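You operate a simulated robot arm through the tools that you are given. There is no shell and no other tool.

You are at the controls of a simulated two-armed robot. One attempt, no reset.

TASK
Shake the rose sieve at the speed printed on it, then set it on the blue tray.
Fine: clamp it for the run and swing the clamp aside after. Where these are worked on the way, their far stop is far enough and under half their travel is too little: shaker clamp.

It is judged by the outcome, as a careful person would: the job done as asked, and still so three seconds after it is handed in. It fails if anything else is knocked over, pushed out of place, dropped, spilled or broken.

THE ROBOT
Two 7-joint arms with fingered hands on one trunk that stands fixed in place. Base frame: the origin is at the foot of the trunk, x ahead of it, y to its left, z up; the work surface is at about z = 0.804. Units: m, rad, N and s.
The left shoulder is at [0.08, 0.198, 1.452], the right one opposite. With the tool pointing down near the work surface each hand reaches from about 0.1 to 0.72 m from the base axis, measured 20 degrees to its own side. Payload 4 kg a hand.
Tool frame (each hand has its own): the origin (TCP) lies between the finger pads and is the grasp point; the fingertips stand 0.026 m ahead of it; z points along the fingers, y is the line along which they close. Largest opening 0.132 m; the body of the gripper starts 0.073 m behind the TCP. The gripper is a hand of 4 fingers: y runs from the thumb to the fingers, the wrist lies at [0, 0, -0.239] in the tool frame.
Orientation is that of the tool frame in the base frame, as a unit quaternion [x, y, z, w]. With the fingers straight down and closing along the base's y, the tool's x points along the base's -x, its y along +y and its z along -z.

THE INTERFACE
- The arms move only by the tool apply_moves. It takes "left_plan", "right_plan" or both (then of equal length, played together; a hand with none holds still); each is a list that holds one entry, the list of rows, each a list of 6 numbers: the shift along the base's x, y, z in units of 150 mm (1.0 is 150 mm), then the turn, a rotation vector about the base's x, y, z in units of 90 degrees (1.0 is 90 degrees). In form: [[[dx, dy, dz, wx, wy, wz], ...]]. A call has 1 to 20 rows; each row is the pose to reach, as a shift and turn from the pose commanded when the call began. A call with a number of a shift or a turn outside -1 to 1 is refused whole. Each row takes 0.2 s and may step no farther than 0.05 m and 0.15 rad from the row before; otherwise, the whole call is refused. Where a pose cannot be reached the arm comes as near as it can. A force on the tool above 40 N (or 10 N above the force at the start of the call, whichever is more), or a blocked arm, ends the call early, and 0.2 s more pass. In this call time passes only in rows, and 0.2 s behind the last. It gives the time, the measured TCP pose, the force on the tool (base axes), the opening and the grip force at its end, in the units of the frame above (readings bear some noise), with the torque about the TCP (base axes, N m) and any sound that the robot's microphone picked up.
- Cameras (640 x 400 px; columns grow to the right, rows downward): "scene" is now at [0.1102, 0.0075, 1.6172]; the picture's right is [0.10, -1.00, 0.00], its down [-0.70, -0.07, -0.71] and it looks along [0.71, 0.07, -0.70] (base axes); focal length 332 px, centre (320, 200). "left" rides on the left gripper at [-0.068, 0.002, -0.097] in its tool frame; the picture's right is [-0.03, -1.00, 0.00], its down [0.82, -0.02, -0.58] and it looks along [0.58, -0.01, 0.82] (tool axes); focal length 270 px, centre (320, 200). "right" rides on the right gripper at [0.068, 0.002, -0.097] in its tool frame; the picture's right is [-0.02, 1.00, 0.00], its down [-0.82, -0.02, -0.58] and it looks along [-0.58, -0.01, 0.82] (tool axes); focal length 270 px, centre (320, 200). There is no depth. A picture from a camera that has moved, and an enlarged one, comes with that camera's place and axes in the base frame and with its lens.
- get_image(camera): a new picture of that camera. No time passes.
- lift_body(by): slides the trunk up (or, below 0, down) by that many m; the arms and the scene camera ride with it, the base frame stays. It gives what a move gives, with no picture.
- curl_fingers(finger1, finger2, finger3, thumb_bend, hand): sets how far each is bent, from 0 (flat) to 100 (curled in); at 30 the hand is open as for a grip, at 70 the pads meet at the TCP. One left out holds its place. A second passes; each finger stops where it meets its share of the squeeze, and holds until it gets a number again. It is the only way to open and close the hand. It gives what a move gives, with no picture; readings hold the bend of each and the force on the fingers (four entries, about 0 where the hand has none), thumb and palm.
- turn_head(pan, tilt): turns the head with the scene camera to pan (to the left, within 1.501 rad either way) and tilt (down, from -0.506 to 1.204), counted from straight ahead of the robot. It gives what a move gives.
- inspect(camera, box): a new picture of the part [left, top, right, bottom] of that camera's present view, enlarged. No time passes.
- job_done(): hands the job in; it is judged then, once.

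Nothing tells you positions but the pictures and the camera data. Unless the task says otherwise, let go and move clear before handing in.

The tools are called after "Request:" by a JSON object that holds its "method" and its "body". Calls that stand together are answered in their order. apply_moves: Moves the arms, as the interface text tells. Its arguments: {"type":"object","properties":{"left_plan":{"type":"array"},"right_plan":{"type":"array"}},"required":[]} The other tools are called the same way: lift_body (by) slides the trunk up or down; curl_fingers (finger1, finger2, finger3, thumb_bend, hand) moves the fingers one by one; turn_head (pan, tilt) turns the head that bears the scene camera; get_image (camera) takes a picture; inspect (camera, box) takes an enlarged picture of a part of a camera's view; job_done () hands the job in.

At the start:

```text
time_s: 0.0
left_tcp_pos: [0.5063, 0.3803, 1.1227]
left_tcp_rot: [0.0, 1.0, 0.001, 0.0]
left_force: [0.4, -0.8, 0.2]
left_ft_torque: [0.01, -0.02, 0.0]
left_width: 0.1319
left_finger_force: 0.1
left_shape: jaw
left_bend: [30.0, 30.0, 30.0, 30.0]
left_finger forces: [0.0, 0.0, 0.1, 0.0, 0.0, 0.0]
right_tcp_pos: [0.6301, -0.0754, 1.1542]
right_tcp_rot: [0.0, 1.0, 0.0, 0.0]
right_force: [0.3, -0.2, 0.1]
right_ft_torque: [-0.03, -0.05, 0.0]
right_width: 0.1317
right_finger_force: 0.2
right_shape: jaw
right_bend: [30.0, 30.0, 30.0, 30.0]
right_finger forces: [0.1, 0.0, 0.0, 0.0, 0.1, 0.0]
trunk travel left (down, up): [-0.762, 0.078]
head pan, tilt: [0.096, 0.777]
```

scene: 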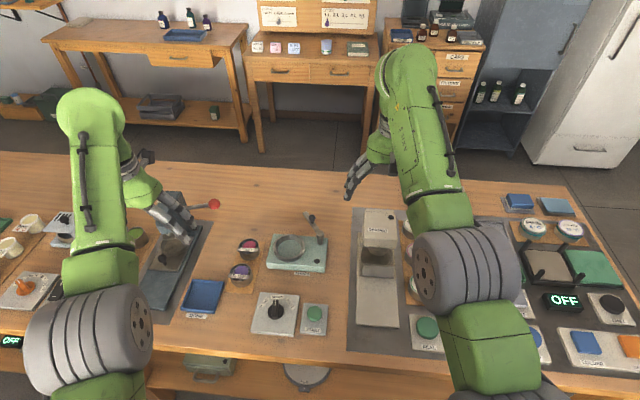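
right: 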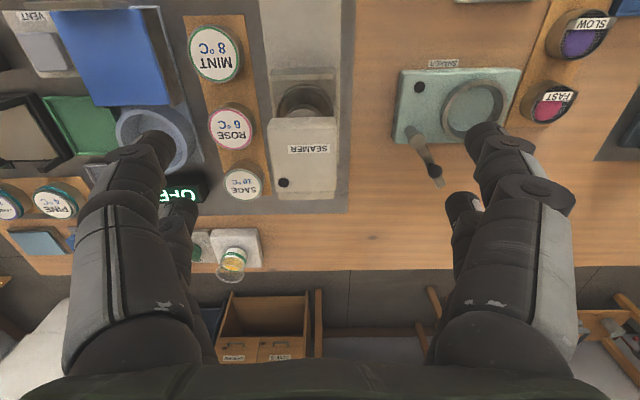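
left: 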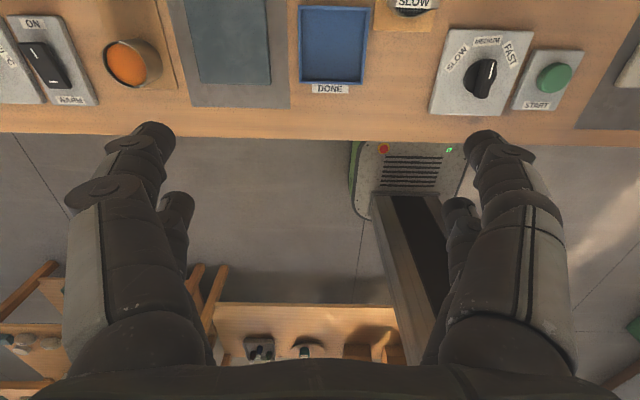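

I see a teal shaker with a clamp lever, two small sieves marked FAST and SLOW beside it, a speed dial, a green START button and a blue DONE tray. I'll take closer pictures before moving.

Request:
{"method": "inspect", "body": {"camera": "scene", "box": [170, 190, 350, 345]}}

Request:
{"method": "inspect", "body": {"camera": "right", "box": [370, 0, 640, 210]}}

Request:
{"method": "inspect", "body": {"camera": "left", "box": [280, 0, 640, 150]}}

```text
2.58 times, centred on (260, 268) of scene
camera zoom: at [0.1102, 0.0075, 1.6172], right [0.1, -1.0, 0.0], down [-0.7, -0.07, -0.71], along [0.71, 0.07, -0.7], focal length 858 px, centre (475, 26)
```

zoom: 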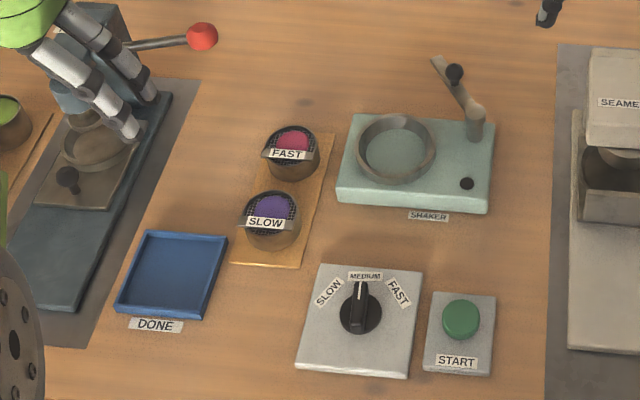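

```text
1.90 times, centred on (505, 105) of right
camera zoom: at [0.5607, -0.0739, 1.2516], right [0.02, 1.0, 0.0], down [0.82, -0.02, 0.58], along [0.58, -0.01, -0.82], focal length 515 px, centre (-32, 381)
```

zoom: 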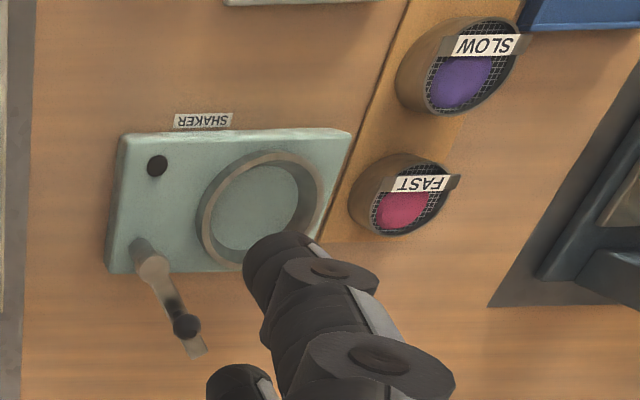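

```text
1.78 times, centred on (460, 75) of left
camera zoom: at [0.5763, 0.3832, 1.2193], right [0.03, -1.0, 0.0], down [-0.82, -0.02, 0.58], along [-0.58, -0.01, -0.82], focal length 480 px, centre (71, 422)
```

zoom: 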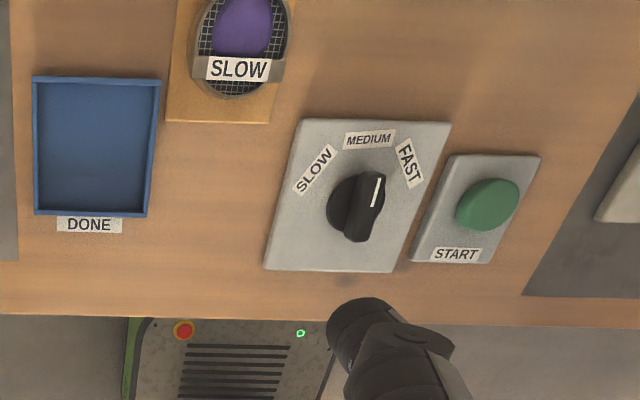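

The rose sieve is the pink one marked FAST, at about (0.684, 0.268). The shaker ring is at about (0.685, 0.150), and the clamp is swung open with its knob near (0.765, 0.094). I'll bring the right hand's camera over the shaker for a closer look.

Request:
{"method": "apply_moves", "body": {"right_plan": [[[-0.1, 0.25, 0, 0, 0, 0], [-0.2, 0.5, 0, 0, 0, 0], [-0.3, 0.75, 0, 0, 0, 0], [-0.4, 1.0, 0, 0, 0, 0]]]}}

Request:
{"method": "get_image", "body": {"camera": "right"}}

Request:
{"method": "get_image", "body": {"camera": "scene"}}

```text
time_s: 1.0
left_tcp_pos: [0.5071, 0.3818, 1.122]
left_tcp_rot: [0.0, 1.0, 0.0, 0.0]
left_force: [-0.5, 0.1, 0.1]
left_ft_torque: [-0.03, 0.05, 0.03]
left_width: 0.1321
left_finger_force: 0.0
left_shape: jaw
left_bend: [30.0, 30.0, 30.0, 30.0]
left_finger forces: [0.1, 0.0, 0.0, 0.1, 0.1, 0.1]
right_tcp_pos: [0.5709, 0.0753, 1.1519]
right_tcp_rot: [0.0, 1.0, -0.001, -0.001]
right_force: [0.2, -0.7, 0.2]
right_ft_torque: [-0.02, -0.01, 0.0]
right_width: 0.1317
right_finger_force: 0.2
right_shape: jaw
right_bend: [30.0, 30.0, 30.0, 30.0]
right_finger forces: [0.1, 0.0, 0.0, 0.0, 0.0, 0.0]
trunk travel left (down, up): [-0.762, 0.078]
head pan, tilt: [0.096, 0.777]
```

```text
taken
camera right: at [0.5016, 0.0766, 1.2502], right [0.03, 1.0, 0.0], down [0.82, -0.02, 0.58], along [0.58, -0.02, -0.82], focal length 270 px, centre (320, 200)
```

right: 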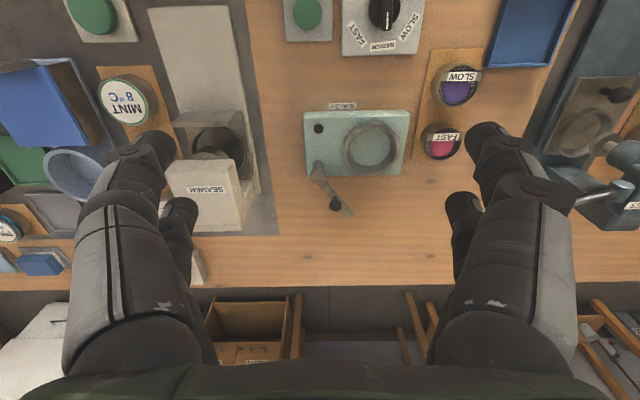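

```text
taken
camera scene: at [0.1097, 0.0091, 1.6172], right [0.1, -1.0, 0.0], down [-0.7, -0.07, -0.71], along [0.71, 0.07, -0.7], focal length 332 px, centre (320, 200)
```

scene: 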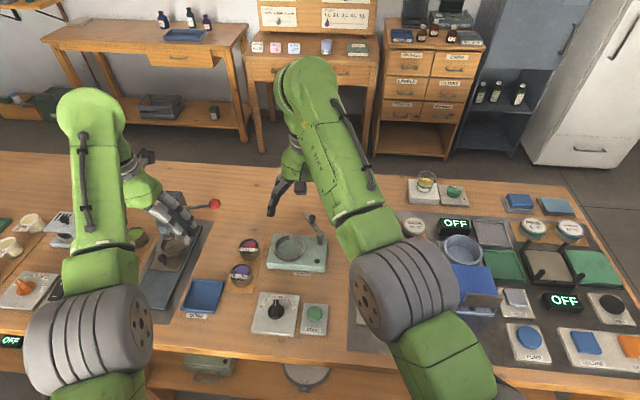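

Request:
{"method": "inspect", "body": {"camera": "right", "box": [280, 60, 500, 230]}}

Request:
{"method": "inspect", "body": {"camera": "right", "box": [270, 0, 590, 110]}}

Request:
{"method": "inspect", "body": {"camera": "scene", "box": [225, 200, 345, 290]}}

```text
2.35 times, centred on (390, 145) of right
camera zoom: at [0.5016, 0.0766, 1.2502], right [0.03, 1.0, 0.0], down [0.82, -0.02, 0.58], along [0.58, -0.02, -0.82], focal length 636 px, centre (155, 329)
```

zoom: 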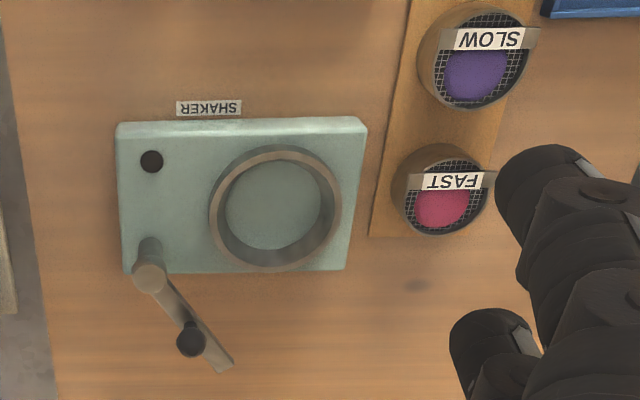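

```text
2.00 times, centred on (430, 55) of right
camera zoom: at [0.5016, 0.0766, 1.2502], right [0.03, 1.0, 0.0], down [0.82, -0.02, 0.58], along [0.58, -0.02, -0.82], focal length 541 px, centre (100, 490)
```

zoom: 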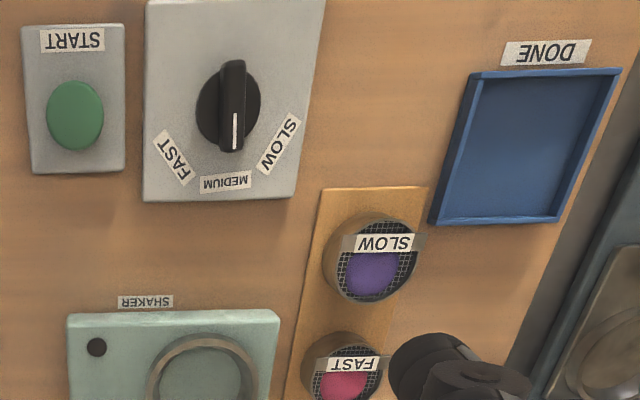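

```text
4.44 times, centred on (285, 245) of scene
camera zoom: at [0.1097, 0.0091, 1.6172], right [0.1, -1.0, 0.0], down [-0.7, -0.07, -0.71], along [0.71, 0.07, -0.7], focal length 1477 px, centre (476, 0)
```

zoom: 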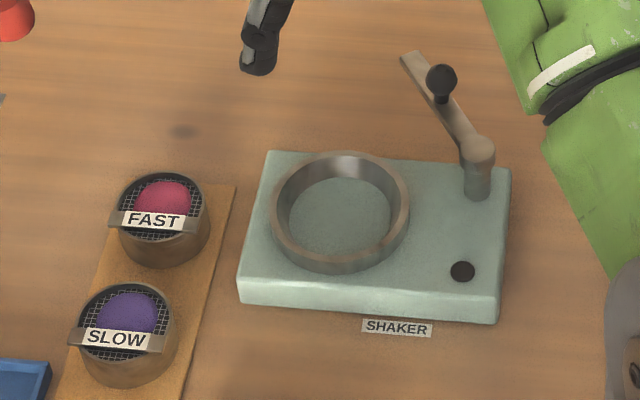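

Request:
{"method": "inspect", "body": {"camera": "right", "box": [60, 100, 580, 400]}}

Request:
{"method": "inspect", "body": {"camera": "scene", "box": [130, 170, 250, 260]}}

Request:
{"method": "inspect", "body": {"camera": "scene", "box": [240, 130, 360, 220]}}

```text
1.23 times, centred on (320, 250) of right
camera zoom: at [0.5016, 0.0766, 1.2502], right [0.03, 1.0, 0.0], down [0.82, -0.02, 0.58], along [0.58, -0.02, -0.82], focal length 333 px, centre (320, 138)
```

zoom: 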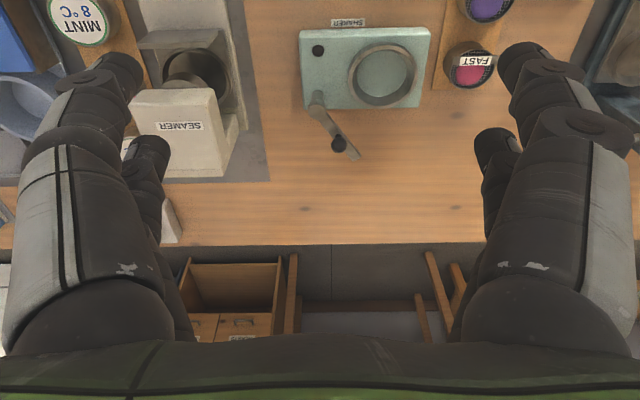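

```text
4.44 times, centred on (190, 215) of scene
camera zoom: at [0.1097, 0.0091, 1.6172], right [0.1, -1.0, 0.0], down [-0.7, -0.07, -0.71], along [0.71, 0.07, -0.7], focal length 1477 px, centre (898, 133)
```

zoom: 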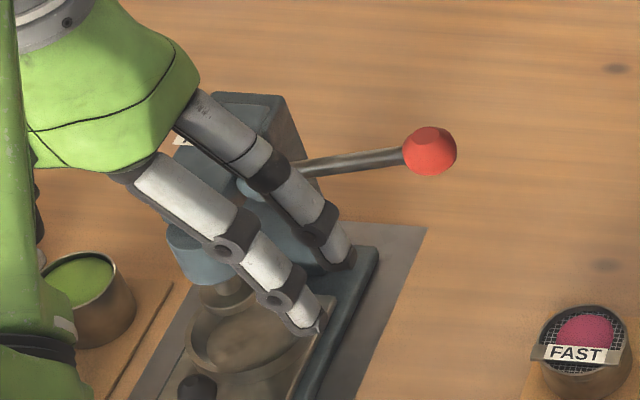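

```text
4.44 times, centred on (300, 175) of scene
camera zoom: at [0.1097, 0.0091, 1.6172], right [0.1, -1.0, 0.0], down [-0.7, -0.07, -0.71], along [0.71, 0.07, -0.7], focal length 1477 px, centre (409, 311)
```

zoom: 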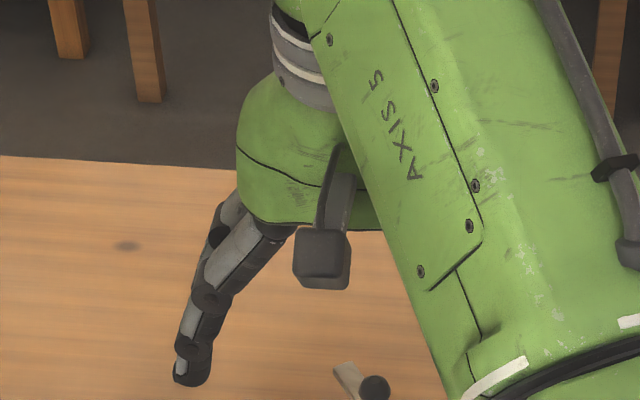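

The right view confirms the sieve is about 6 cm wide and should fit the shaker ring, and the dial points at MEDIUM. I'll bring the right hand over the dial to turn it to FAST.

Request:
{"method": "apply_moves", "body": {"right_plan": [[[-0.113, 0.14, -0.25, 0, 0, 0], [-0.226, 0.28, -0.5, 0, 0, 0], [-0.34, 0.42, -0.75, 0, 0, 0], [-0.453, 0.553, -1.0, 0, 0, 0]]]}}

Request:
{"method": "get_image", "body": {"camera": "right"}}

Request:
{"method": "get_image", "body": {"camera": "scene"}}

Request:
{"method": "get_image", "body": {"camera": "left"}}

```text
time_s: 2.0
left_tcp_pos: [0.5078, 0.3811, 1.1222]
left_tcp_rot: [0.001, 1.0, 0.001, 0.001]
left_force: [0.5, -0.5, -0.2]
left_ft_torque: [0.05, -0.03, 0.03]
left_width: 0.132
left_finger_force: 0.1
left_shape: jaw
left_bend: [30.0, 30.0, 30.0, 30.0]
left_finger forces: [0.1, 0.0, 0.1, 0.1, 0.0, 0.1]
right_tcp_pos: [0.4987, 0.1598, 1.0053]
right_tcp_rot: [0.0, 1.0, 0.0, 0.001]
right_force: [0.6, 0.8, 0.8]
right_ft_torque: [0.03, 0.03, 0.0]
right_width: 0.132
right_finger_force: 0.0
right_shape: jaw
right_bend: [30.0, 30.0, 30.0, 30.0]
right_finger forces: [0.0, 0.0, 0.0, 0.0, 0.0, 0.0]
trunk travel left (down, up): [-0.762, 0.078]
head pan, tilt: [0.096, 0.777]
```

```text
taken
camera right: at [0.4308, 0.1596, 1.1023], right [0.02, 1.0, 0.0], down [0.82, -0.02, 0.58], along [0.58, -0.01, -0.82], focal length 270 px, centre (320, 200)
```

right: 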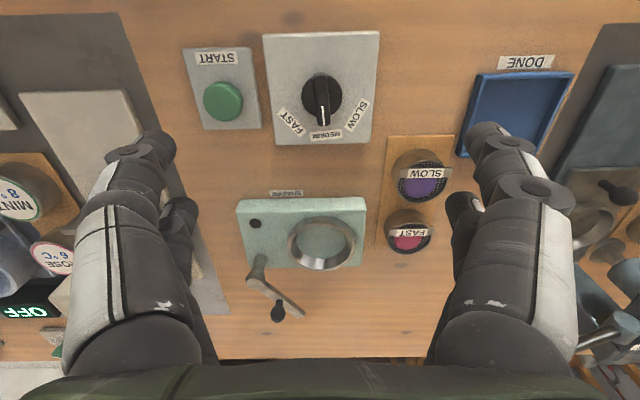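

```text
taken
camera scene: at [0.1101, 0.0081, 1.6172], right [0.1, -1.0, 0.0], down [-0.7, -0.07, -0.71], along [0.71, 0.07, -0.7], focal length 332 px, centre (320, 200)
```

scene: 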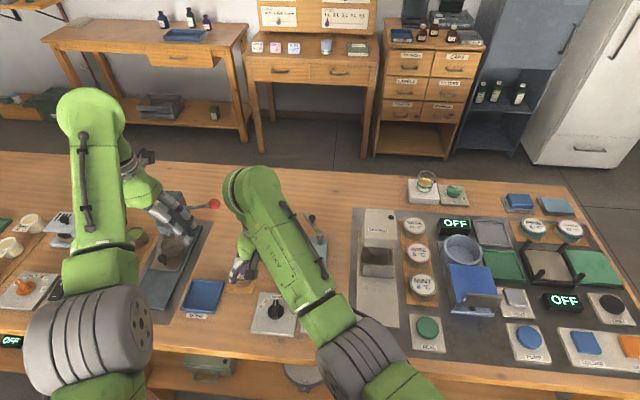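

```text
taken
camera left: at [0.5763, 0.3835, 1.2193], right [0.03, -1.0, 0.0], down [-0.82, -0.02, 0.58], along [-0.58, -0.01, -0.82], focal length 270 px, centre (320, 200)
```

left: 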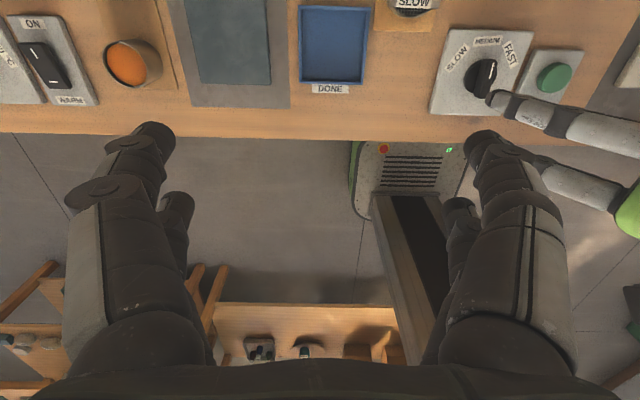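

Request:
{"method": "inspect", "body": {"camera": "right", "box": [170, 20, 390, 157]}}

Request:
{"method": "inspect", "body": {"camera": "right", "box": [230, 170, 460, 330]}}

Request:
{"method": "inspect", "body": {"camera": "left", "box": [420, 20, 640, 157]}}

```text
2.91 times, centred on (280, 88) of right
camera zoom: at [0.4308, 0.1596, 1.1023], right [0.02, 1.0, 0.0], down [0.82, -0.02, 0.58], along [0.58, -0.01, -0.82], focal length 786 px, centre (436, 524)
```

zoom: 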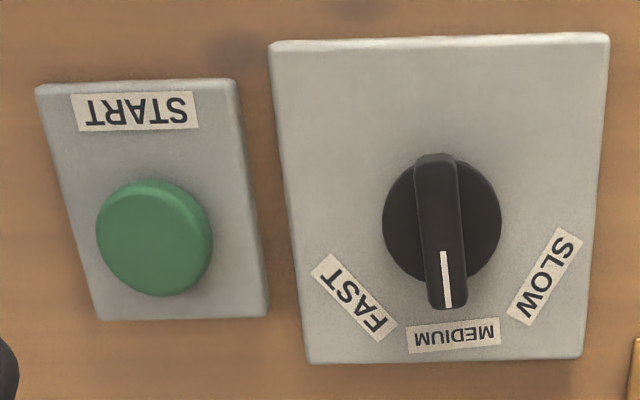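

```text
2.50 times, centred on (345, 250) of right
camera zoom: at [0.4308, 0.1596, 1.1023], right [0.02, 1.0, 0.0], down [0.82, -0.02, 0.58], along [0.58, -0.01, -0.82], focal length 676 px, centre (258, 75)
```

zoom: 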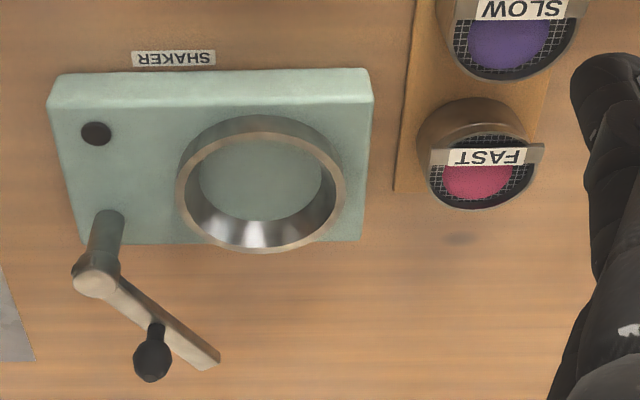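

```text
2.91 times, centred on (530, 88) of left
camera zoom: at [0.5763, 0.3835, 1.2193], right [0.03, -1.0, 0.0], down [-0.82, -0.02, 0.58], along [-0.58, -0.01, -0.82], focal length 786 px, centre (-291, 524)
```

zoom: 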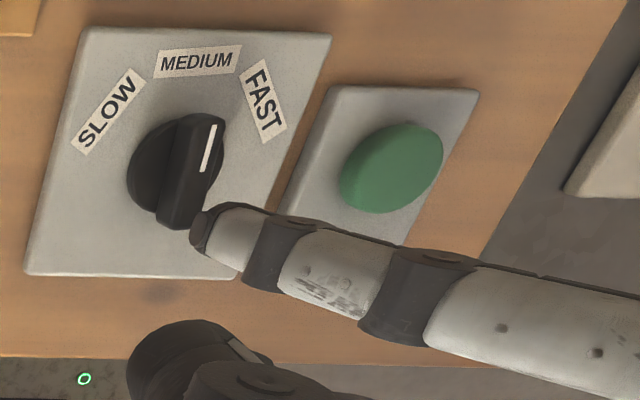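

Request:
{"method": "curl_fingers", "body": {"hand": "right", "finger1": 55, "finger2": 55, "finger3": 55, "thumb_bend": 55}}

Request:
{"method": "get_image", "body": {"camera": "right"}}

Request:
{"method": "get_image", "body": {"camera": "left"}}

```text
time_s: 3.0
left_tcp_pos: [0.5074, 0.3809, 1.1232]
left_tcp_rot: [0.0, 1.0, 0.001, 0.0]
left_force: [-1.1, 0.8, -0.6]
left_ft_torque: [-0.01, 0.01, -0.01]
left_width: 0.1321
left_finger_force: 0.0
left_shape: jaw
left_bend: [30.0, 30.0, 30.0, 30.0]
left_finger forces: [0.1, 0.0, 0.0, 0.0, 0.0, 0.0]
right_tcp_pos: [0.5005, 0.1577, 1.0044]
right_tcp_rot: [0.0, 1.0, 0.0, 0.0]
right_force: [0.2, -0.7, 0.1]
right_ft_torque: [-0.02, 0.02, 0.01]
right_width: 0.0496
right_finger_force: 0.0
right_shape: fingers
right_bend: [55.0, 55.0, 55.0, 55.0]
right_finger forces: [0.0, 0.1, 0.1, 0.1, 0.0, 0.0]
trunk travel left (down, up): [-0.762, 0.078]
head pan, tilt: [0.096, 0.777]
```

```text
taken
camera right: at [0.4311, 0.1589, 1.1022], right [0.02, 1.0, 0.0], down [0.82, -0.02, 0.58], along [0.58, -0.01, -0.82], focal length 270 px, centre (320, 200)
```

right: 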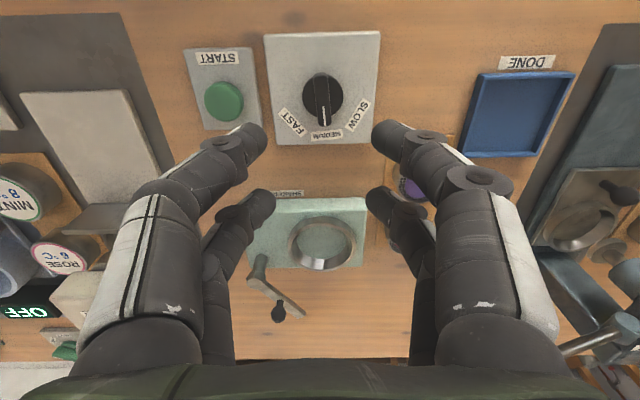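

```text
taken
camera left: at [0.5763, 0.3831, 1.2194], right [0.03, -1.0, 0.0], down [-0.82, -0.02, 0.58], along [-0.58, -0.01, -0.82], focal length 270 px, centre (320, 200)
```

left: 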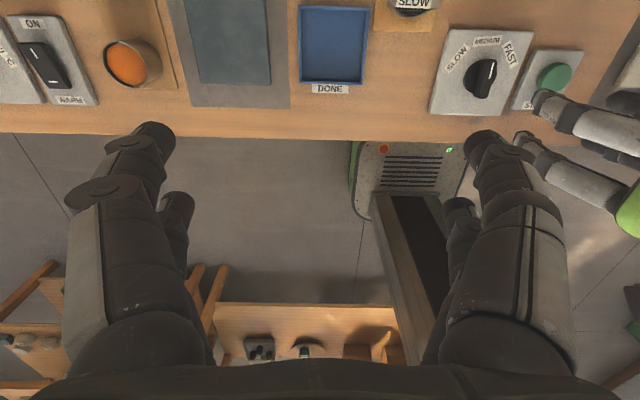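

The dial bar is centred near (0.501, 0.160), with its top at about z = 0.844. With the fingers half closed, I'll lower them around the bar.

Request:
{"method": "apply_moves", "body": {"right_plan": [[[0.0, 0.013, -0.25, 0, 0, 0.044], [0.0, 0.013, -0.5, 0, 0, 0.044], [0.0, 0.013, -0.75, 0, 0, 0.044], [0.0, 0.013, -0.92, 0, 0, 0.044]]]}}

Request:
{"method": "get_image", "body": {"camera": "right"}}

Request:
{"method": "get_image", "body": {"camera": "left"}}

```text
time_s: 4.0
left_tcp_pos: [0.5084, 0.381, 1.1228]
left_tcp_rot: [-0.001, 1.0, 0.001, -0.001]
left_force: [0.3, 0.8, -0.7]
left_ft_torque: [-0.02, -0.02, -0.02]
left_width: 0.132
left_finger_force: 0.1
left_shape: jaw
left_bend: [30.0, 30.0, 30.0, 30.0]
left_finger forces: [0.0, 0.0, 0.1, 0.0, 0.1, 0.0]
right_tcp_pos: [0.5021, 0.1605, 0.8661]
right_tcp_rot: [-0.035, 0.999, -0.001, -0.001]
right_force: [-1.3, 0.0, -0.7]
right_ft_torque: [-0.01, 0.01, -0.03]
right_width: 0.0495
right_finger_force: 0.1
right_shape: fingers
right_bend: [55.0, 55.0, 55.0, 55.0]
right_finger forces: [0.1, 0.0, 0.0, 0.0, 0.0, 0.0]
trunk travel left (down, up): [-0.762, 0.078]
head pan, tilt: [0.096, 0.777]
```

```text
taken
camera right: at [0.4325, 0.1572, 0.9629], right [-0.04, 1.0, 0.0], down [0.82, 0.04, 0.58], along [0.58, 0.03, -0.82], focal length 270 px, centre (320, 200)
```

right: 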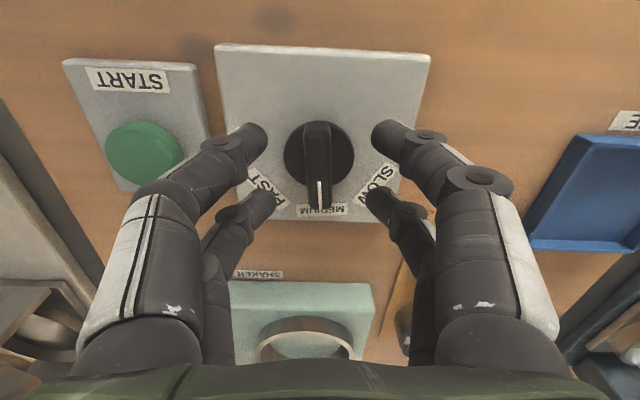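

```text
taken
camera left: at [0.5766, 0.3834, 1.2191], right [0.03, -1.0, 0.0], down [-0.82, -0.02, 0.58], along [-0.58, -0.01, -0.82], focal length 270 px, centre (320, 200)
```

left: 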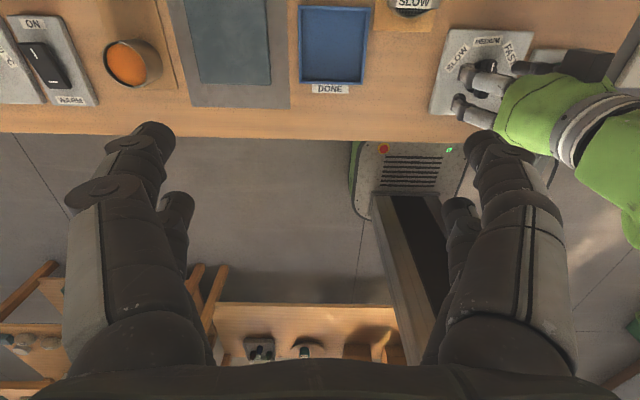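

The bar sits midway between the fingers. I'll go down another centimetre and close on it.

Request:
{"method": "apply_moves", "body": {"right_plan": [[[-0.013, 0, -0.08, 0, 0, 0]]]}}

Request:
{"method": "curl_fingers", "body": {"hand": "right", "finger1": 70, "finger2": 70, "finger3": 70, "thumb_bend": 70}}

Request:
{"method": "get_image", "body": {"camera": "right"}}

```text
time_s: 4.4
left_tcp_pos: [0.5078, 0.3803, 1.1227]
left_tcp_rot: [0.001, 1.0, 0.001, 0.001]
left_force: [0.3, -0.3, -0.1]
left_ft_torque: [0.02, 0.0, 0.01]
left_width: 0.132
left_finger_force: 0.1
left_shape: jaw
left_bend: [30.0, 30.0, 30.0, 30.0]
left_finger forces: [0.0, 0.0, 0.0, 0.1, 0.0, 0.1]
right_tcp_pos: [0.499, 0.1604, 0.8535]
right_tcp_rot: [-0.035, 0.999, 0.0, 0.0]
right_force: [0.1, 0.0, -0.6]
right_ft_torque: [-0.02, -0.04, -0.01]
right_width: 0.0494
right_finger_force: 0.0
right_shape: fingers
right_bend: [55.0, 55.0, 55.0, 55.0]
right_finger forces: [0.0, 0.0, 0.0, 0.0, 0.0, 0.1]
trunk travel left (down, up): [-0.762, 0.078]
head pan, tilt: [0.096, 0.777]
```

```text
time_s: 5.4
left_tcp_pos: [0.5079, 0.3801, 1.1222]
left_tcp_rot: [0.0, 1.0, 0.001, 0.001]
left_force: [1.0, -0.3, -0.6]
left_ft_torque: [-0.02, 0.0, 0.01]
left_width: 0.1321
left_finger_force: 0.0
left_shape: jaw
left_bend: [30.0, 30.0, 30.0, 30.0]
left_finger forces: [0.0, 0.0, 0.1, 0.0, 0.0, 0.0]
right_tcp_pos: [0.4994, 0.1593, 0.8545]
right_tcp_rot: [-0.035, 0.999, 0.001, 0.0]
right_force: [0.6, -1.1, -1.9]
right_ft_torque: [-0.06, -0.03, 0.03]
right_width: 0.0113
right_finger_force: 5.4
right_shape: fingers
right_bend: [67.0, 67.0, 67.0, 68.0]
right_finger forces: [2.9, 2.4, 2.3, 0.0, 3.6, 0.0]
trunk travel left (down, up): [-0.762, 0.078]
head pan, tilt: [0.096, 0.777]
```

```text
taken
camera right: at [0.4302, 0.1564, 0.9516], right [-0.04, 1.0, 0.0], down [0.82, 0.04, 0.58], along [0.58, 0.03, -0.82], focal length 270 px, centre (320, 200)
```

right: 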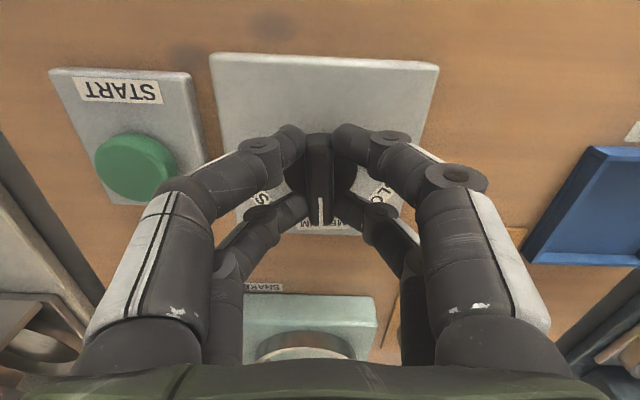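

The dial bar is gripped. I'll turn it clockwise by about 53° toward FAST.

Request:
{"method": "apply_moves", "body": {"right_plan": [[[0, 0, 0, 0, 0, -0.085], [0, 0, 0, 0, 0, -0.17], [0, 0, 0, 0, 0, -0.255], [0, 0, 0, 0, 0, -0.34], [0, 0, 0, 0, 0, -0.425], [0, 0, 0, 0, 0, -0.51], [0, 0, 0, 0, 0, -0.595]]]}}

Request:
{"method": "get_image", "body": {"camera": "right"}}

Request:
{"method": "get_image", "body": {"camera": "left"}}

```text
time_s: 7.0
left_tcp_pos: [0.5068, 0.3817, 1.1223]
left_tcp_rot: [0.0, 1.0, 0.0, 0.0]
left_force: [-0.6, -0.5, -0.1]
left_ft_torque: [0.02, 0.03, 0.0]
left_width: 0.132
left_finger_force: 0.1
left_shape: jaw
left_bend: [30.0, 30.0, 30.0, 30.0]
left_finger forces: [0.1, 0.0, 0.1, 0.1, 0.1, 0.1]
right_tcp_pos: [0.5004, 0.1616, 0.8543]
right_tcp_rot: [0.419, 0.908, 0.0, 0.001]
right_force: [-0.7, 10.1, -0.4]
right_ft_torque: [0.23, -0.02, 0.04]
right_width: 0.0115
right_finger_force: 5.8
right_shape: fingers
right_bend: [66.0, 66.0, 68.0, 69.0]
right_finger forces: [4.4, 4.4, 1.3, 0.0, 1.7, 0.0]
trunk travel left (down, up): [-0.762, 0.078]
head pan, tilt: [0.096, 0.777]
```

```text
taken
camera right: at [0.4566, 0.2145, 0.952], right [0.78, 0.63, 0.0], down [0.51, -0.63, 0.58], along [0.36, -0.45, -0.82], focal length 270 px, centre (320, 200)
```

right: 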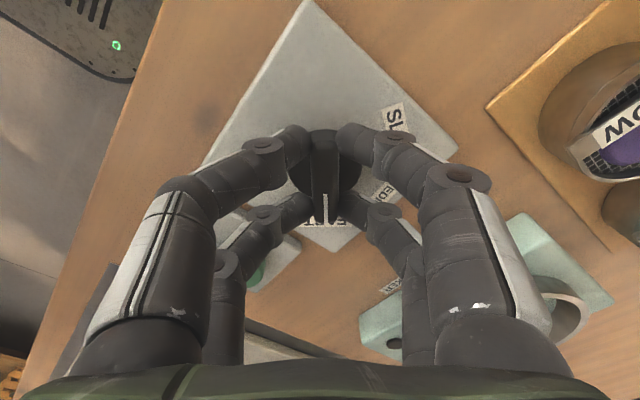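

```text
taken
camera left: at [0.5761, 0.3852, 1.2188], right [0.03, -1.0, 0.0], down [-0.82, -0.02, 0.58], along [-0.58, -0.01, -0.82], focal length 270 px, centre (320, 200)
```

left: 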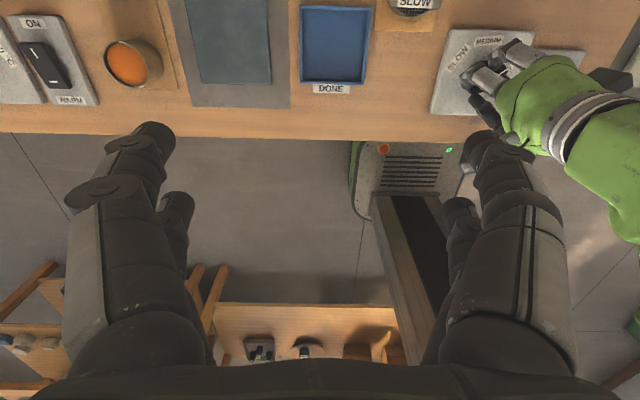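

Request:
{"method": "inspect", "body": {"camera": "right", "box": [200, 80, 470, 260]}}

Request:
{"method": "curl_fingers", "body": {"hand": "right", "finger1": 55, "finger2": 55, "finger3": 55, "thumb_bend": 55}}

Request:
{"method": "apply_moves", "body": {"right_plan": [[[0, 0, 0.25, 0, 0, 0], [0, 0, 0.5, 0, 0, 0], [0, 0, 0.75, 0, 0, 0]]]}}

Request:
{"method": "get_image", "body": {"camera": "right"}}

```text
2.22 times, centred on (335, 170) of right
camera zoom: at [0.4566, 0.2145, 0.952], right [0.78, 0.63, 0.0], down [0.51, -0.63, 0.58], along [0.36, -0.45, -0.82], focal length 601 px, centre (287, 267)
```

zoom: 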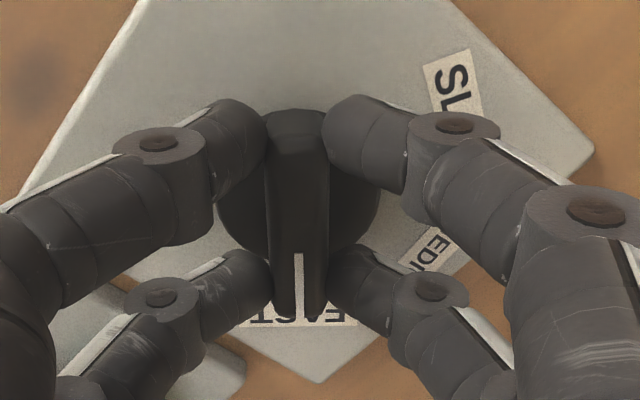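

```text
time_s: 8.0
left_tcp_pos: [0.5075, 0.3797, 1.1223]
left_tcp_rot: [0.0, 1.0, 0.0, 0.001]
left_force: [0.3, 0.0, -0.1]
left_ft_torque: [0.0, -0.02, 0.0]
left_width: 0.1318
left_finger_force: 0.0
left_shape: jaw
left_bend: [30.0, 30.0, 30.0, 30.0]
left_finger forces: [0.0, 0.0, 0.1, 0.1, 0.1, 0.0]
right_tcp_pos: [0.5009, 0.1598, 0.8536]
right_tcp_rot: [0.418, 0.908, 0.0, 0.001]
right_force: [-0.4, 0.1, 0.6]
right_ft_torque: [0.02, 0.0, 0.01]
right_width: 0.0487
right_finger_force: 0.1
right_shape: fingers
right_bend: [55.0, 55.0, 55.0, 55.0]
right_finger forces: [0.0, 0.0, 0.0, 0.1, 0.0, 0.1]
trunk travel left (down, up): [-0.762, 0.078]
head pan, tilt: [0.096, 0.777]
```

```text
time_s: 8.8
left_tcp_pos: [0.5078, 0.3798, 1.1227]
left_tcp_rot: [0.0, 1.0, 0.001, 0.001]
left_force: [-0.2, 0.3, -0.1]
left_ft_torque: [-0.01, 0.02, -0.01]
left_width: 0.1321
left_finger_force: 0.0
left_shape: jaw
left_bend: [30.0, 30.0, 30.0, 30.0]
left_finger forces: [0.0, 0.1, 0.0, 0.0, 0.0, 0.0]
right_tcp_pos: [0.4995, 0.158, 0.9661]
right_tcp_rot: [0.419, 0.908, 0.0, 0.0]
right_force: [0.5, -0.7, 0.0]
right_ft_torque: [-0.03, -0.02, 0.0]
right_width: 0.0485
right_finger_force: 0.1
right_shape: fingers
right_bend: [55.0, 55.0, 55.0, 55.0]
right_finger forces: [0.1, 0.0, 0.1, 0.0, 0.0, 0.0]
trunk travel left (down, up): [-0.762, 0.078]
head pan, tilt: [0.096, 0.777]
```

```text
taken
camera right: at [0.4553, 0.2106, 1.0645], right [0.78, 0.63, 0.0], down [0.51, -0.63, 0.58], along [0.36, -0.45, -0.82], focal length 270 px, centre (320, 200)
```

right: 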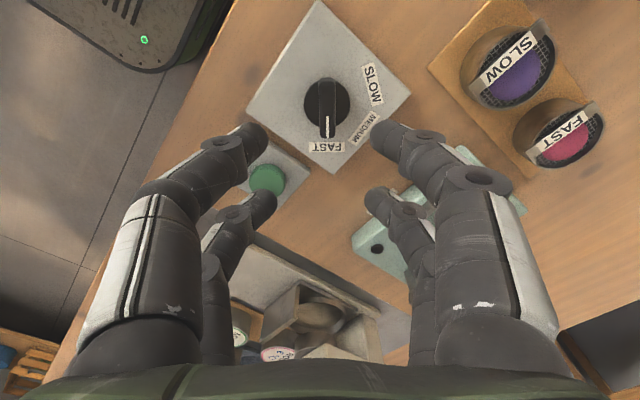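

The dial now points squarely at FAST. I'll straighten and raise the right hand, then use its camera to locate the red-ball lever near the sieve before I pick anything up.

Request:
{"method": "apply_moves", "body": {"right_plan": [[[0.03, -0.05, 0.17, 0, 0, 0.092], [0.06, -0.1, 0.33, 0, 0, 0.184], [0.1, -0.15, 0.5, 0, 0, 0.276], [0.13, -0.2, 0.67, 0, 0, 0.368], [0.16, -0.25, 0.83, 0, 0, 0.46], [0.2, -0.3, 1.0, 0, 0, 0.551], [0.2, -0.3, 1.0, 0, 0, 0.64], [0.2, -0.3, 1.0, 0, 0, 0.73], [0.2, -0.3, 1.0, 0, 0, 0.82], [0.2, -0.3, 1.0, 0, 0, 0.91], [0.2, -0.3, 1.0, 0, 0, 1.0]]]}}

Request:
{"method": "get_image", "body": {"camera": "right"}}

Request:
{"method": "get_image", "body": {"camera": "scene"}}

```text
time_s: 11.2
left_tcp_pos: [0.5078, 0.3801, 1.1232]
left_tcp_rot: [0.0, 1.0, 0.001, 0.0]
left_force: [0.2, -0.1, 0.3]
left_ft_torque: [0.02, 0.01, -0.01]
left_width: 0.1321
left_finger_force: 0.1
left_shape: jaw
left_bend: [30.0, 30.0, 30.0, 30.0]
left_finger forces: [0.0, 0.0, 0.0, 0.1, 0.0, 0.1]
right_tcp_pos: [0.5302, 0.1138, 1.1162]
right_tcp_rot: [-0.346, 0.938, 0.0, 0.001]
right_force: [-1.0, 0.4, 0.4]
right_ft_torque: [-0.02, -0.01, -0.01]
right_width: 0.0488
right_finger_force: 0.1
right_shape: fingers
right_bend: [55.0, 55.0, 55.0, 55.0]
right_finger forces: [0.1, 0.0, 0.0, 0.0, 0.0, 0.0]
trunk travel left (down, up): [-0.762, 0.078]
head pan, tilt: [0.096, 0.777]
```

```text
taken
camera right: at [0.476, 0.0711, 1.214], right [-0.63, 0.78, 0.0], down [0.63, 0.52, 0.58], along [0.45, 0.36, -0.82], focal length 270 px, centre (320, 200)
```

right: 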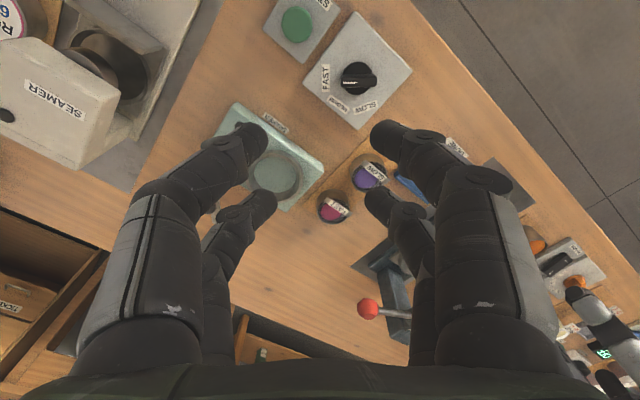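

```text
taken
camera scene: at [0.1102, 0.0076, 1.6172], right [0.1, -1.0, 0.0], down [-0.7, -0.07, -0.71], along [0.71, 0.07, -0.7], focal length 332 px, centre (320, 200)
```

scene: 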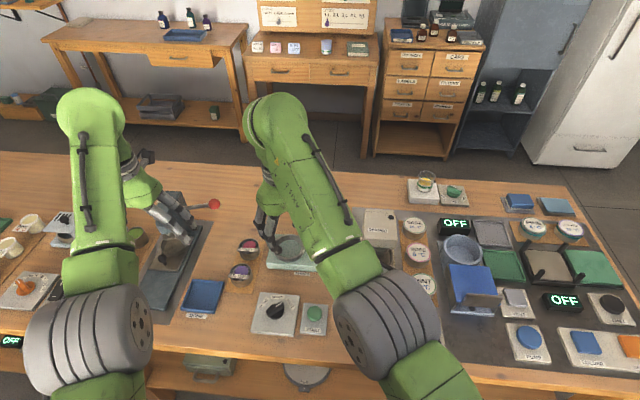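

The red-ball lever is at about (0.711, 0.352, 0.982), close to the rose sieve. I'll grasp the sieve with the left hand turned so it closes along x and stays clear of the ball. The right hand moves out of the way first.

Request:
{"method": "apply_moves", "body": {"right_plan": [[[-0.066, -0.2, 0.04, 0, 0, -0.09], [-0.132, -0.4, 0.08, 0, 0, -0.18], [-0.198, -0.6, 0.12, 0, 0, -0.27], [-0.264, -0.8, 0.16, 0, 0, -0.36], [-0.33, -1.0, 0.2, 0, 0, -0.45]]]}}

Request:
{"method": "apply_moves", "body": {"left_plan": [[[0, -0.1, 0, 0, 0, -0.09], [0.0, -0.2, 0, 0, 0, -0.18], [0.0, -0.3, 0, 0, 0, -0.27], [0.0, -0.4, 0, 0, 0, -0.36], [0.0, -0.5, 0, 0, 0, -0.45], [0.0, -0.6, 0, 0, 0, -0.54], [0.05, -0.7, 0, 0, 0, -0.63], [0.1, -0.8, 0, 0, 0, -0.72], [0.2, -0.8, 0, 0, 0, -0.81], [0.3, -0.8, 0, 0, 0, -0.9], [0.4, -0.8, 0, 0, 0, -0.99]]], "right_plan": [[[-0.05, -0.05, 0, 0, 0, 0], [-0.05, -0.1, 0, 0, 0, 0], [-0.05, -0.15, 0, 0, 0, 0], [-0.05, -0.2, 0, 0, 0, 0], [-0.05, -0.25, 0, 0, 0, 0], [-0.05, -0.3, 0, 0, 0, 0], [-0.05, -0.35, 0, 0, 0, 0], [-0.05, -0.4, 0, 0, 0, 0], [-0.05, -0.45, 0, 0, 0, 0], [-0.05, -0.5, 0, 0, 0, 0], [-0.05, -0.55, 0, 0, 0, 0]]]}}

Request:
{"method": "curl_fingers", "body": {"hand": "left", "finger1": 44, "finger2": 44, "finger3": 44, "thumb_bend": 44}}

Request:
{"method": "get_image", "body": {"camera": "scene"}}

Request:
{"method": "get_image", "body": {"camera": "left"}}

```text
time_s: 12.4
left_tcp_pos: [0.5071, 0.379, 1.1227]
left_tcp_rot: [0.0, 1.0, 0.001, 0.0]
left_force: [0.3, 0.0, 0.7]
left_ft_torque: [0.01, 0.0, 0.01]
left_width: 0.1317
left_finger_force: 0.1
left_shape: jaw
left_bend: [30.0, 30.0, 30.0, 30.0]
left_finger forces: [0.0, 0.0, 0.0, 0.1, 0.0, 0.0]
right_tcp_pos: [0.5096, -0.0235, 1.1282]
right_tcp_rot: [0.001, 1.0, 0.001, 0.0]
right_force: [-0.5, -0.7, -0.1]
right_ft_torque: [0.03, 0.01, 0.02]
right_width: 0.0485
right_finger_force: 0.1
right_shape: fingers
right_bend: [55.0, 55.0, 55.0, 55.0]
right_finger forces: [0.0, 0.0, 0.0, 0.0, 0.1, 0.1]
right hand out of reach, approached as far as the arm can: row 4, 5
trunk travel left (down, up): [-0.762, 0.078]
head pan, tilt: [0.096, 0.777]
```

```text
time_s: 14.8
left_tcp_pos: [0.569, 0.2585, 1.124]
left_tcp_rot: [0.702, 0.712, 0.001, 0.001]
left_force: [-0.3, 0.7, -0.4]
left_ft_torque: [0.02, 0.01, 0.03]
left_width: 0.1317
left_finger_force: 0.1
left_shape: jaw
left_bend: [30.0, 30.0, 30.0, 30.0]
left_finger forces: [0.0, 0.0, 0.0, 0.0, 0.0, 0.0]
left hand out of reach, approached as far as the arm can: row 2, 3, 4, 5, 6, 7, 8
right_tcp_pos: [0.5238, -0.0971, 1.1136]
right_tcp_rot: [0.0, 1.0, -0.001, 0.0]
right_force: [-0.4, 0.6, 0.4]
right_ft_torque: [0.03, 0.01, 0.04]
right_width: 0.0488
right_finger_force: 0.0
right_shape: fingers
right_bend: [55.0, 55.0, 55.0, 55.0]
right_finger forces: [0.1, 0.1, 0.0, 0.0, 0.0, 0.1]
right hand out of reach, approached as far as the arm can: row 1, 2, 3, 4, 5, 6, 7, 8, 9, 10, 11
trunk travel left (down, up): [-0.762, 0.078]
head pan, tilt: [0.096, 0.777]
```

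```text
time_s: 15.8
left_tcp_pos: [0.5687, 0.2598, 1.1231]
left_tcp_rot: [0.702, 0.712, -0.001, 0.001]
left_force: [-0.2, -0.8, 0.1]
left_ft_torque: [0.03, -0.01, 0.01]
left_width: 0.0869
left_finger_force: 0.2
left_shape: fingers
left_bend: [44.0, 44.0, 44.0, 44.0]
left_finger forces: [0.0, 0.0, 0.1, 0.0, 0.0, 0.1]
right_tcp_pos: [0.523, -0.0968, 1.1134]
right_tcp_rot: [-0.001, 1.0, 0.0, 0.0]
right_force: [0.7, -0.1, -0.5]
right_ft_torque: [-0.03, 0.0, 0.01]
right_width: 0.0486
right_finger_force: 0.1
right_shape: fingers
right_bend: [55.0, 55.0, 55.0, 55.0]
right_finger forces: [0.0, 0.0, 0.0, 0.0, 0.0, 0.0]
trunk travel left (down, up): [-0.762, 0.078]
head pan, tilt: [0.096, 0.777]
```

```text
taken
camera scene: at [0.1099, 0.0076, 1.6172], right [0.1, -1.0, 0.0], down [-0.7, -0.07, -0.71], along [0.71, 0.07, -0.7], focal length 332 px, centre (320, 200)
```

scene: 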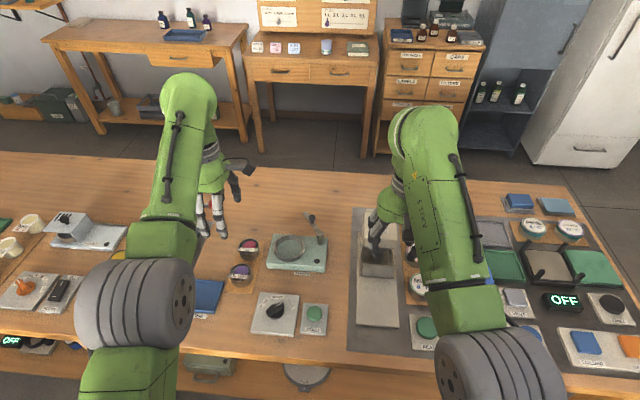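

```text
taken
camera left: at [0.5712, 0.1926, 1.2195], right [-1.0, -0.04, 0.0], down [-0.03, 0.82, 0.58], along [-0.02, 0.58, -0.82], focal length 270 px, centre (320, 200)
```

left: 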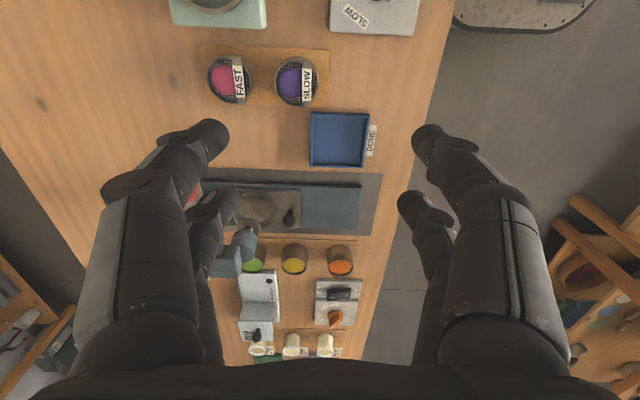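

Request:
{"method": "inspect", "body": {"camera": "left", "box": [150, 30, 390, 180]}}

Request:
{"method": "inspect", "body": {"camera": "scene", "box": [180, 140, 340, 260]}}

```text
2.67 times, centred on (270, 105) of left
camera zoom: at [0.5712, 0.1926, 1.2195], right [-1.0, -0.04, 0.0], down [-0.03, 0.82, 0.58], along [-0.02, 0.58, -0.82], focal length 721 px, centre (453, 453)
```

zoom: 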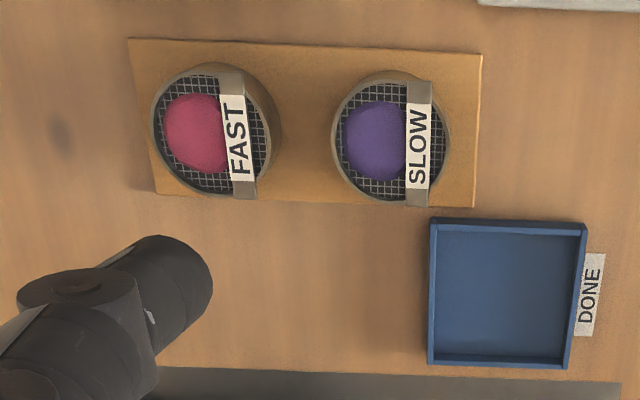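

```text
3.33 times, centred on (260, 200) of scene
camera zoom: at [0.1099, 0.0076, 1.6172], right [0.1, -1.0, 0.0], down [-0.7, -0.07, -0.71], along [0.71, 0.07, -0.7], focal length 1108 px, centre (520, 200)
```

zoom: 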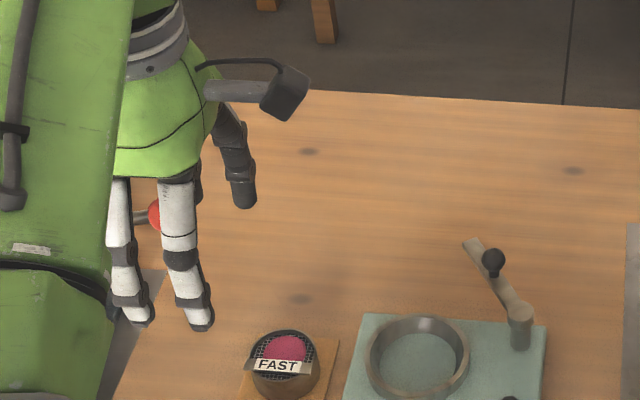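

The sieve top is centred at about (0.684, 0.270, 0.846), with the label strip on its near side. I'll move the left hand above it with the fingers pre-closed to about 87 mm.

Request:
{"method": "apply_moves", "body": {"left_plan": [[[0.26, 0.02, 0, 0, 0, 0], [0.52, 0.04, 0, 0, 0, 0], [0.785, 0.065, 0, 0, 0, 0], [0.785, 0.065, -0.27, 0, 0, 0], [0.785, 0.065, -0.54, 0, 0, 0], [0.785, 0.065, -0.8, 0, 0, 0]]]}}

Request:
{"method": "get_image", "body": {"camera": "left"}}

Request:
{"method": "get_image", "body": {"camera": "scene"}}

```text
time_s: 17.2
left_tcp_pos: [0.6886, 0.2707, 1.0027]
left_tcp_rot: [0.702, 0.712, 0.001, 0.0]
left_force: [0.5, 0.1, 0.4]
left_ft_torque: [0.02, 0.01, 0.01]
left_width: 0.0865
left_finger_force: 0.1
left_shape: fingers
left_bend: [44.0, 44.0, 44.0, 44.0]
left_finger forces: [0.1, 0.1, 0.0, 0.0, 0.1, 0.1]
right_tcp_pos: [0.5236, -0.098, 1.1148]
right_tcp_rot: [0.0, 1.0, 0.0, 0.0]
right_force: [0.7, -1.6, 0.4]
right_ft_torque: [0.0, 0.04, 0.01]
right_width: 0.0487
right_finger_force: 0.0
right_shape: fingers
right_bend: [55.0, 55.0, 55.0, 55.0]
right_finger forces: [0.0, 0.0, 0.0, 0.0, 0.0, 0.0]
trunk travel left (down, up): [-0.762, 0.078]
head pan, tilt: [0.096, 0.777]
```

```text
taken
camera left: at [0.6919, 0.204, 1.0993], right [-1.0, -0.04, 0.0], down [-0.03, 0.82, 0.58], along [-0.02, 0.58, -0.82], focal length 270 px, centre (320, 200)
```

left: 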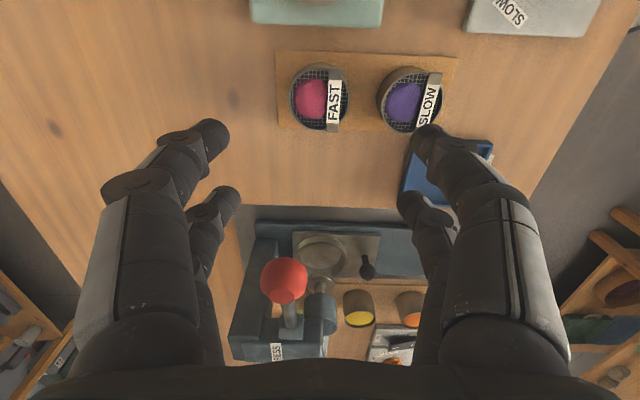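

```text
taken
camera scene: at [0.1115, 0.0076, 1.6171], right [0.1, -1.0, 0.0], down [-0.7, -0.07, -0.71], along [0.71, 0.07, -0.7], focal length 332 px, centre (320, 200)
```

scene: 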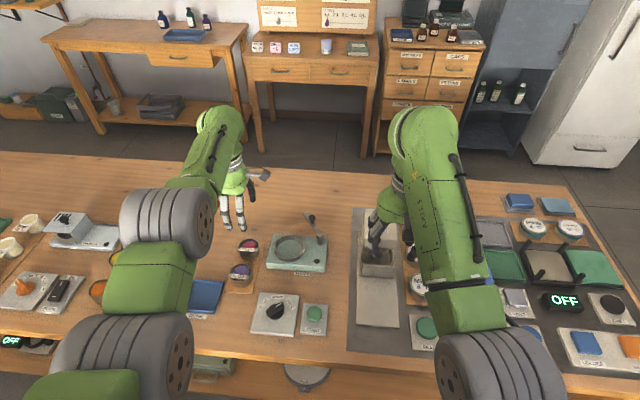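

Request:
{"method": "inspect", "body": {"camera": "left", "box": [240, 40, 480, 190]}}

```text
2.67 times, centred on (360, 115) of left
camera zoom: at [0.6919, 0.204, 1.0993], right [-1.0, -0.04, 0.0], down [-0.03, 0.82, 0.58], along [-0.02, 0.58, -0.82], focal length 721 px, centre (213, 427)
```

zoom: 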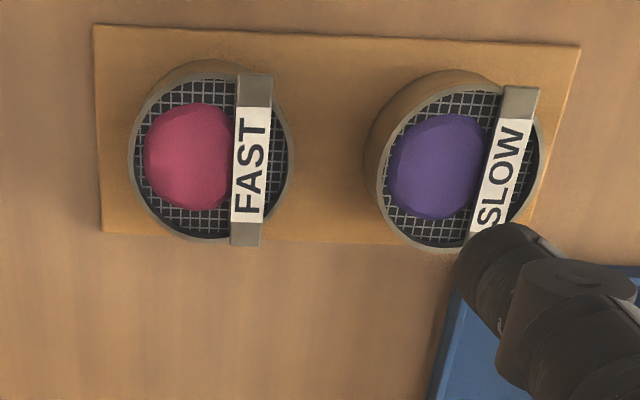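

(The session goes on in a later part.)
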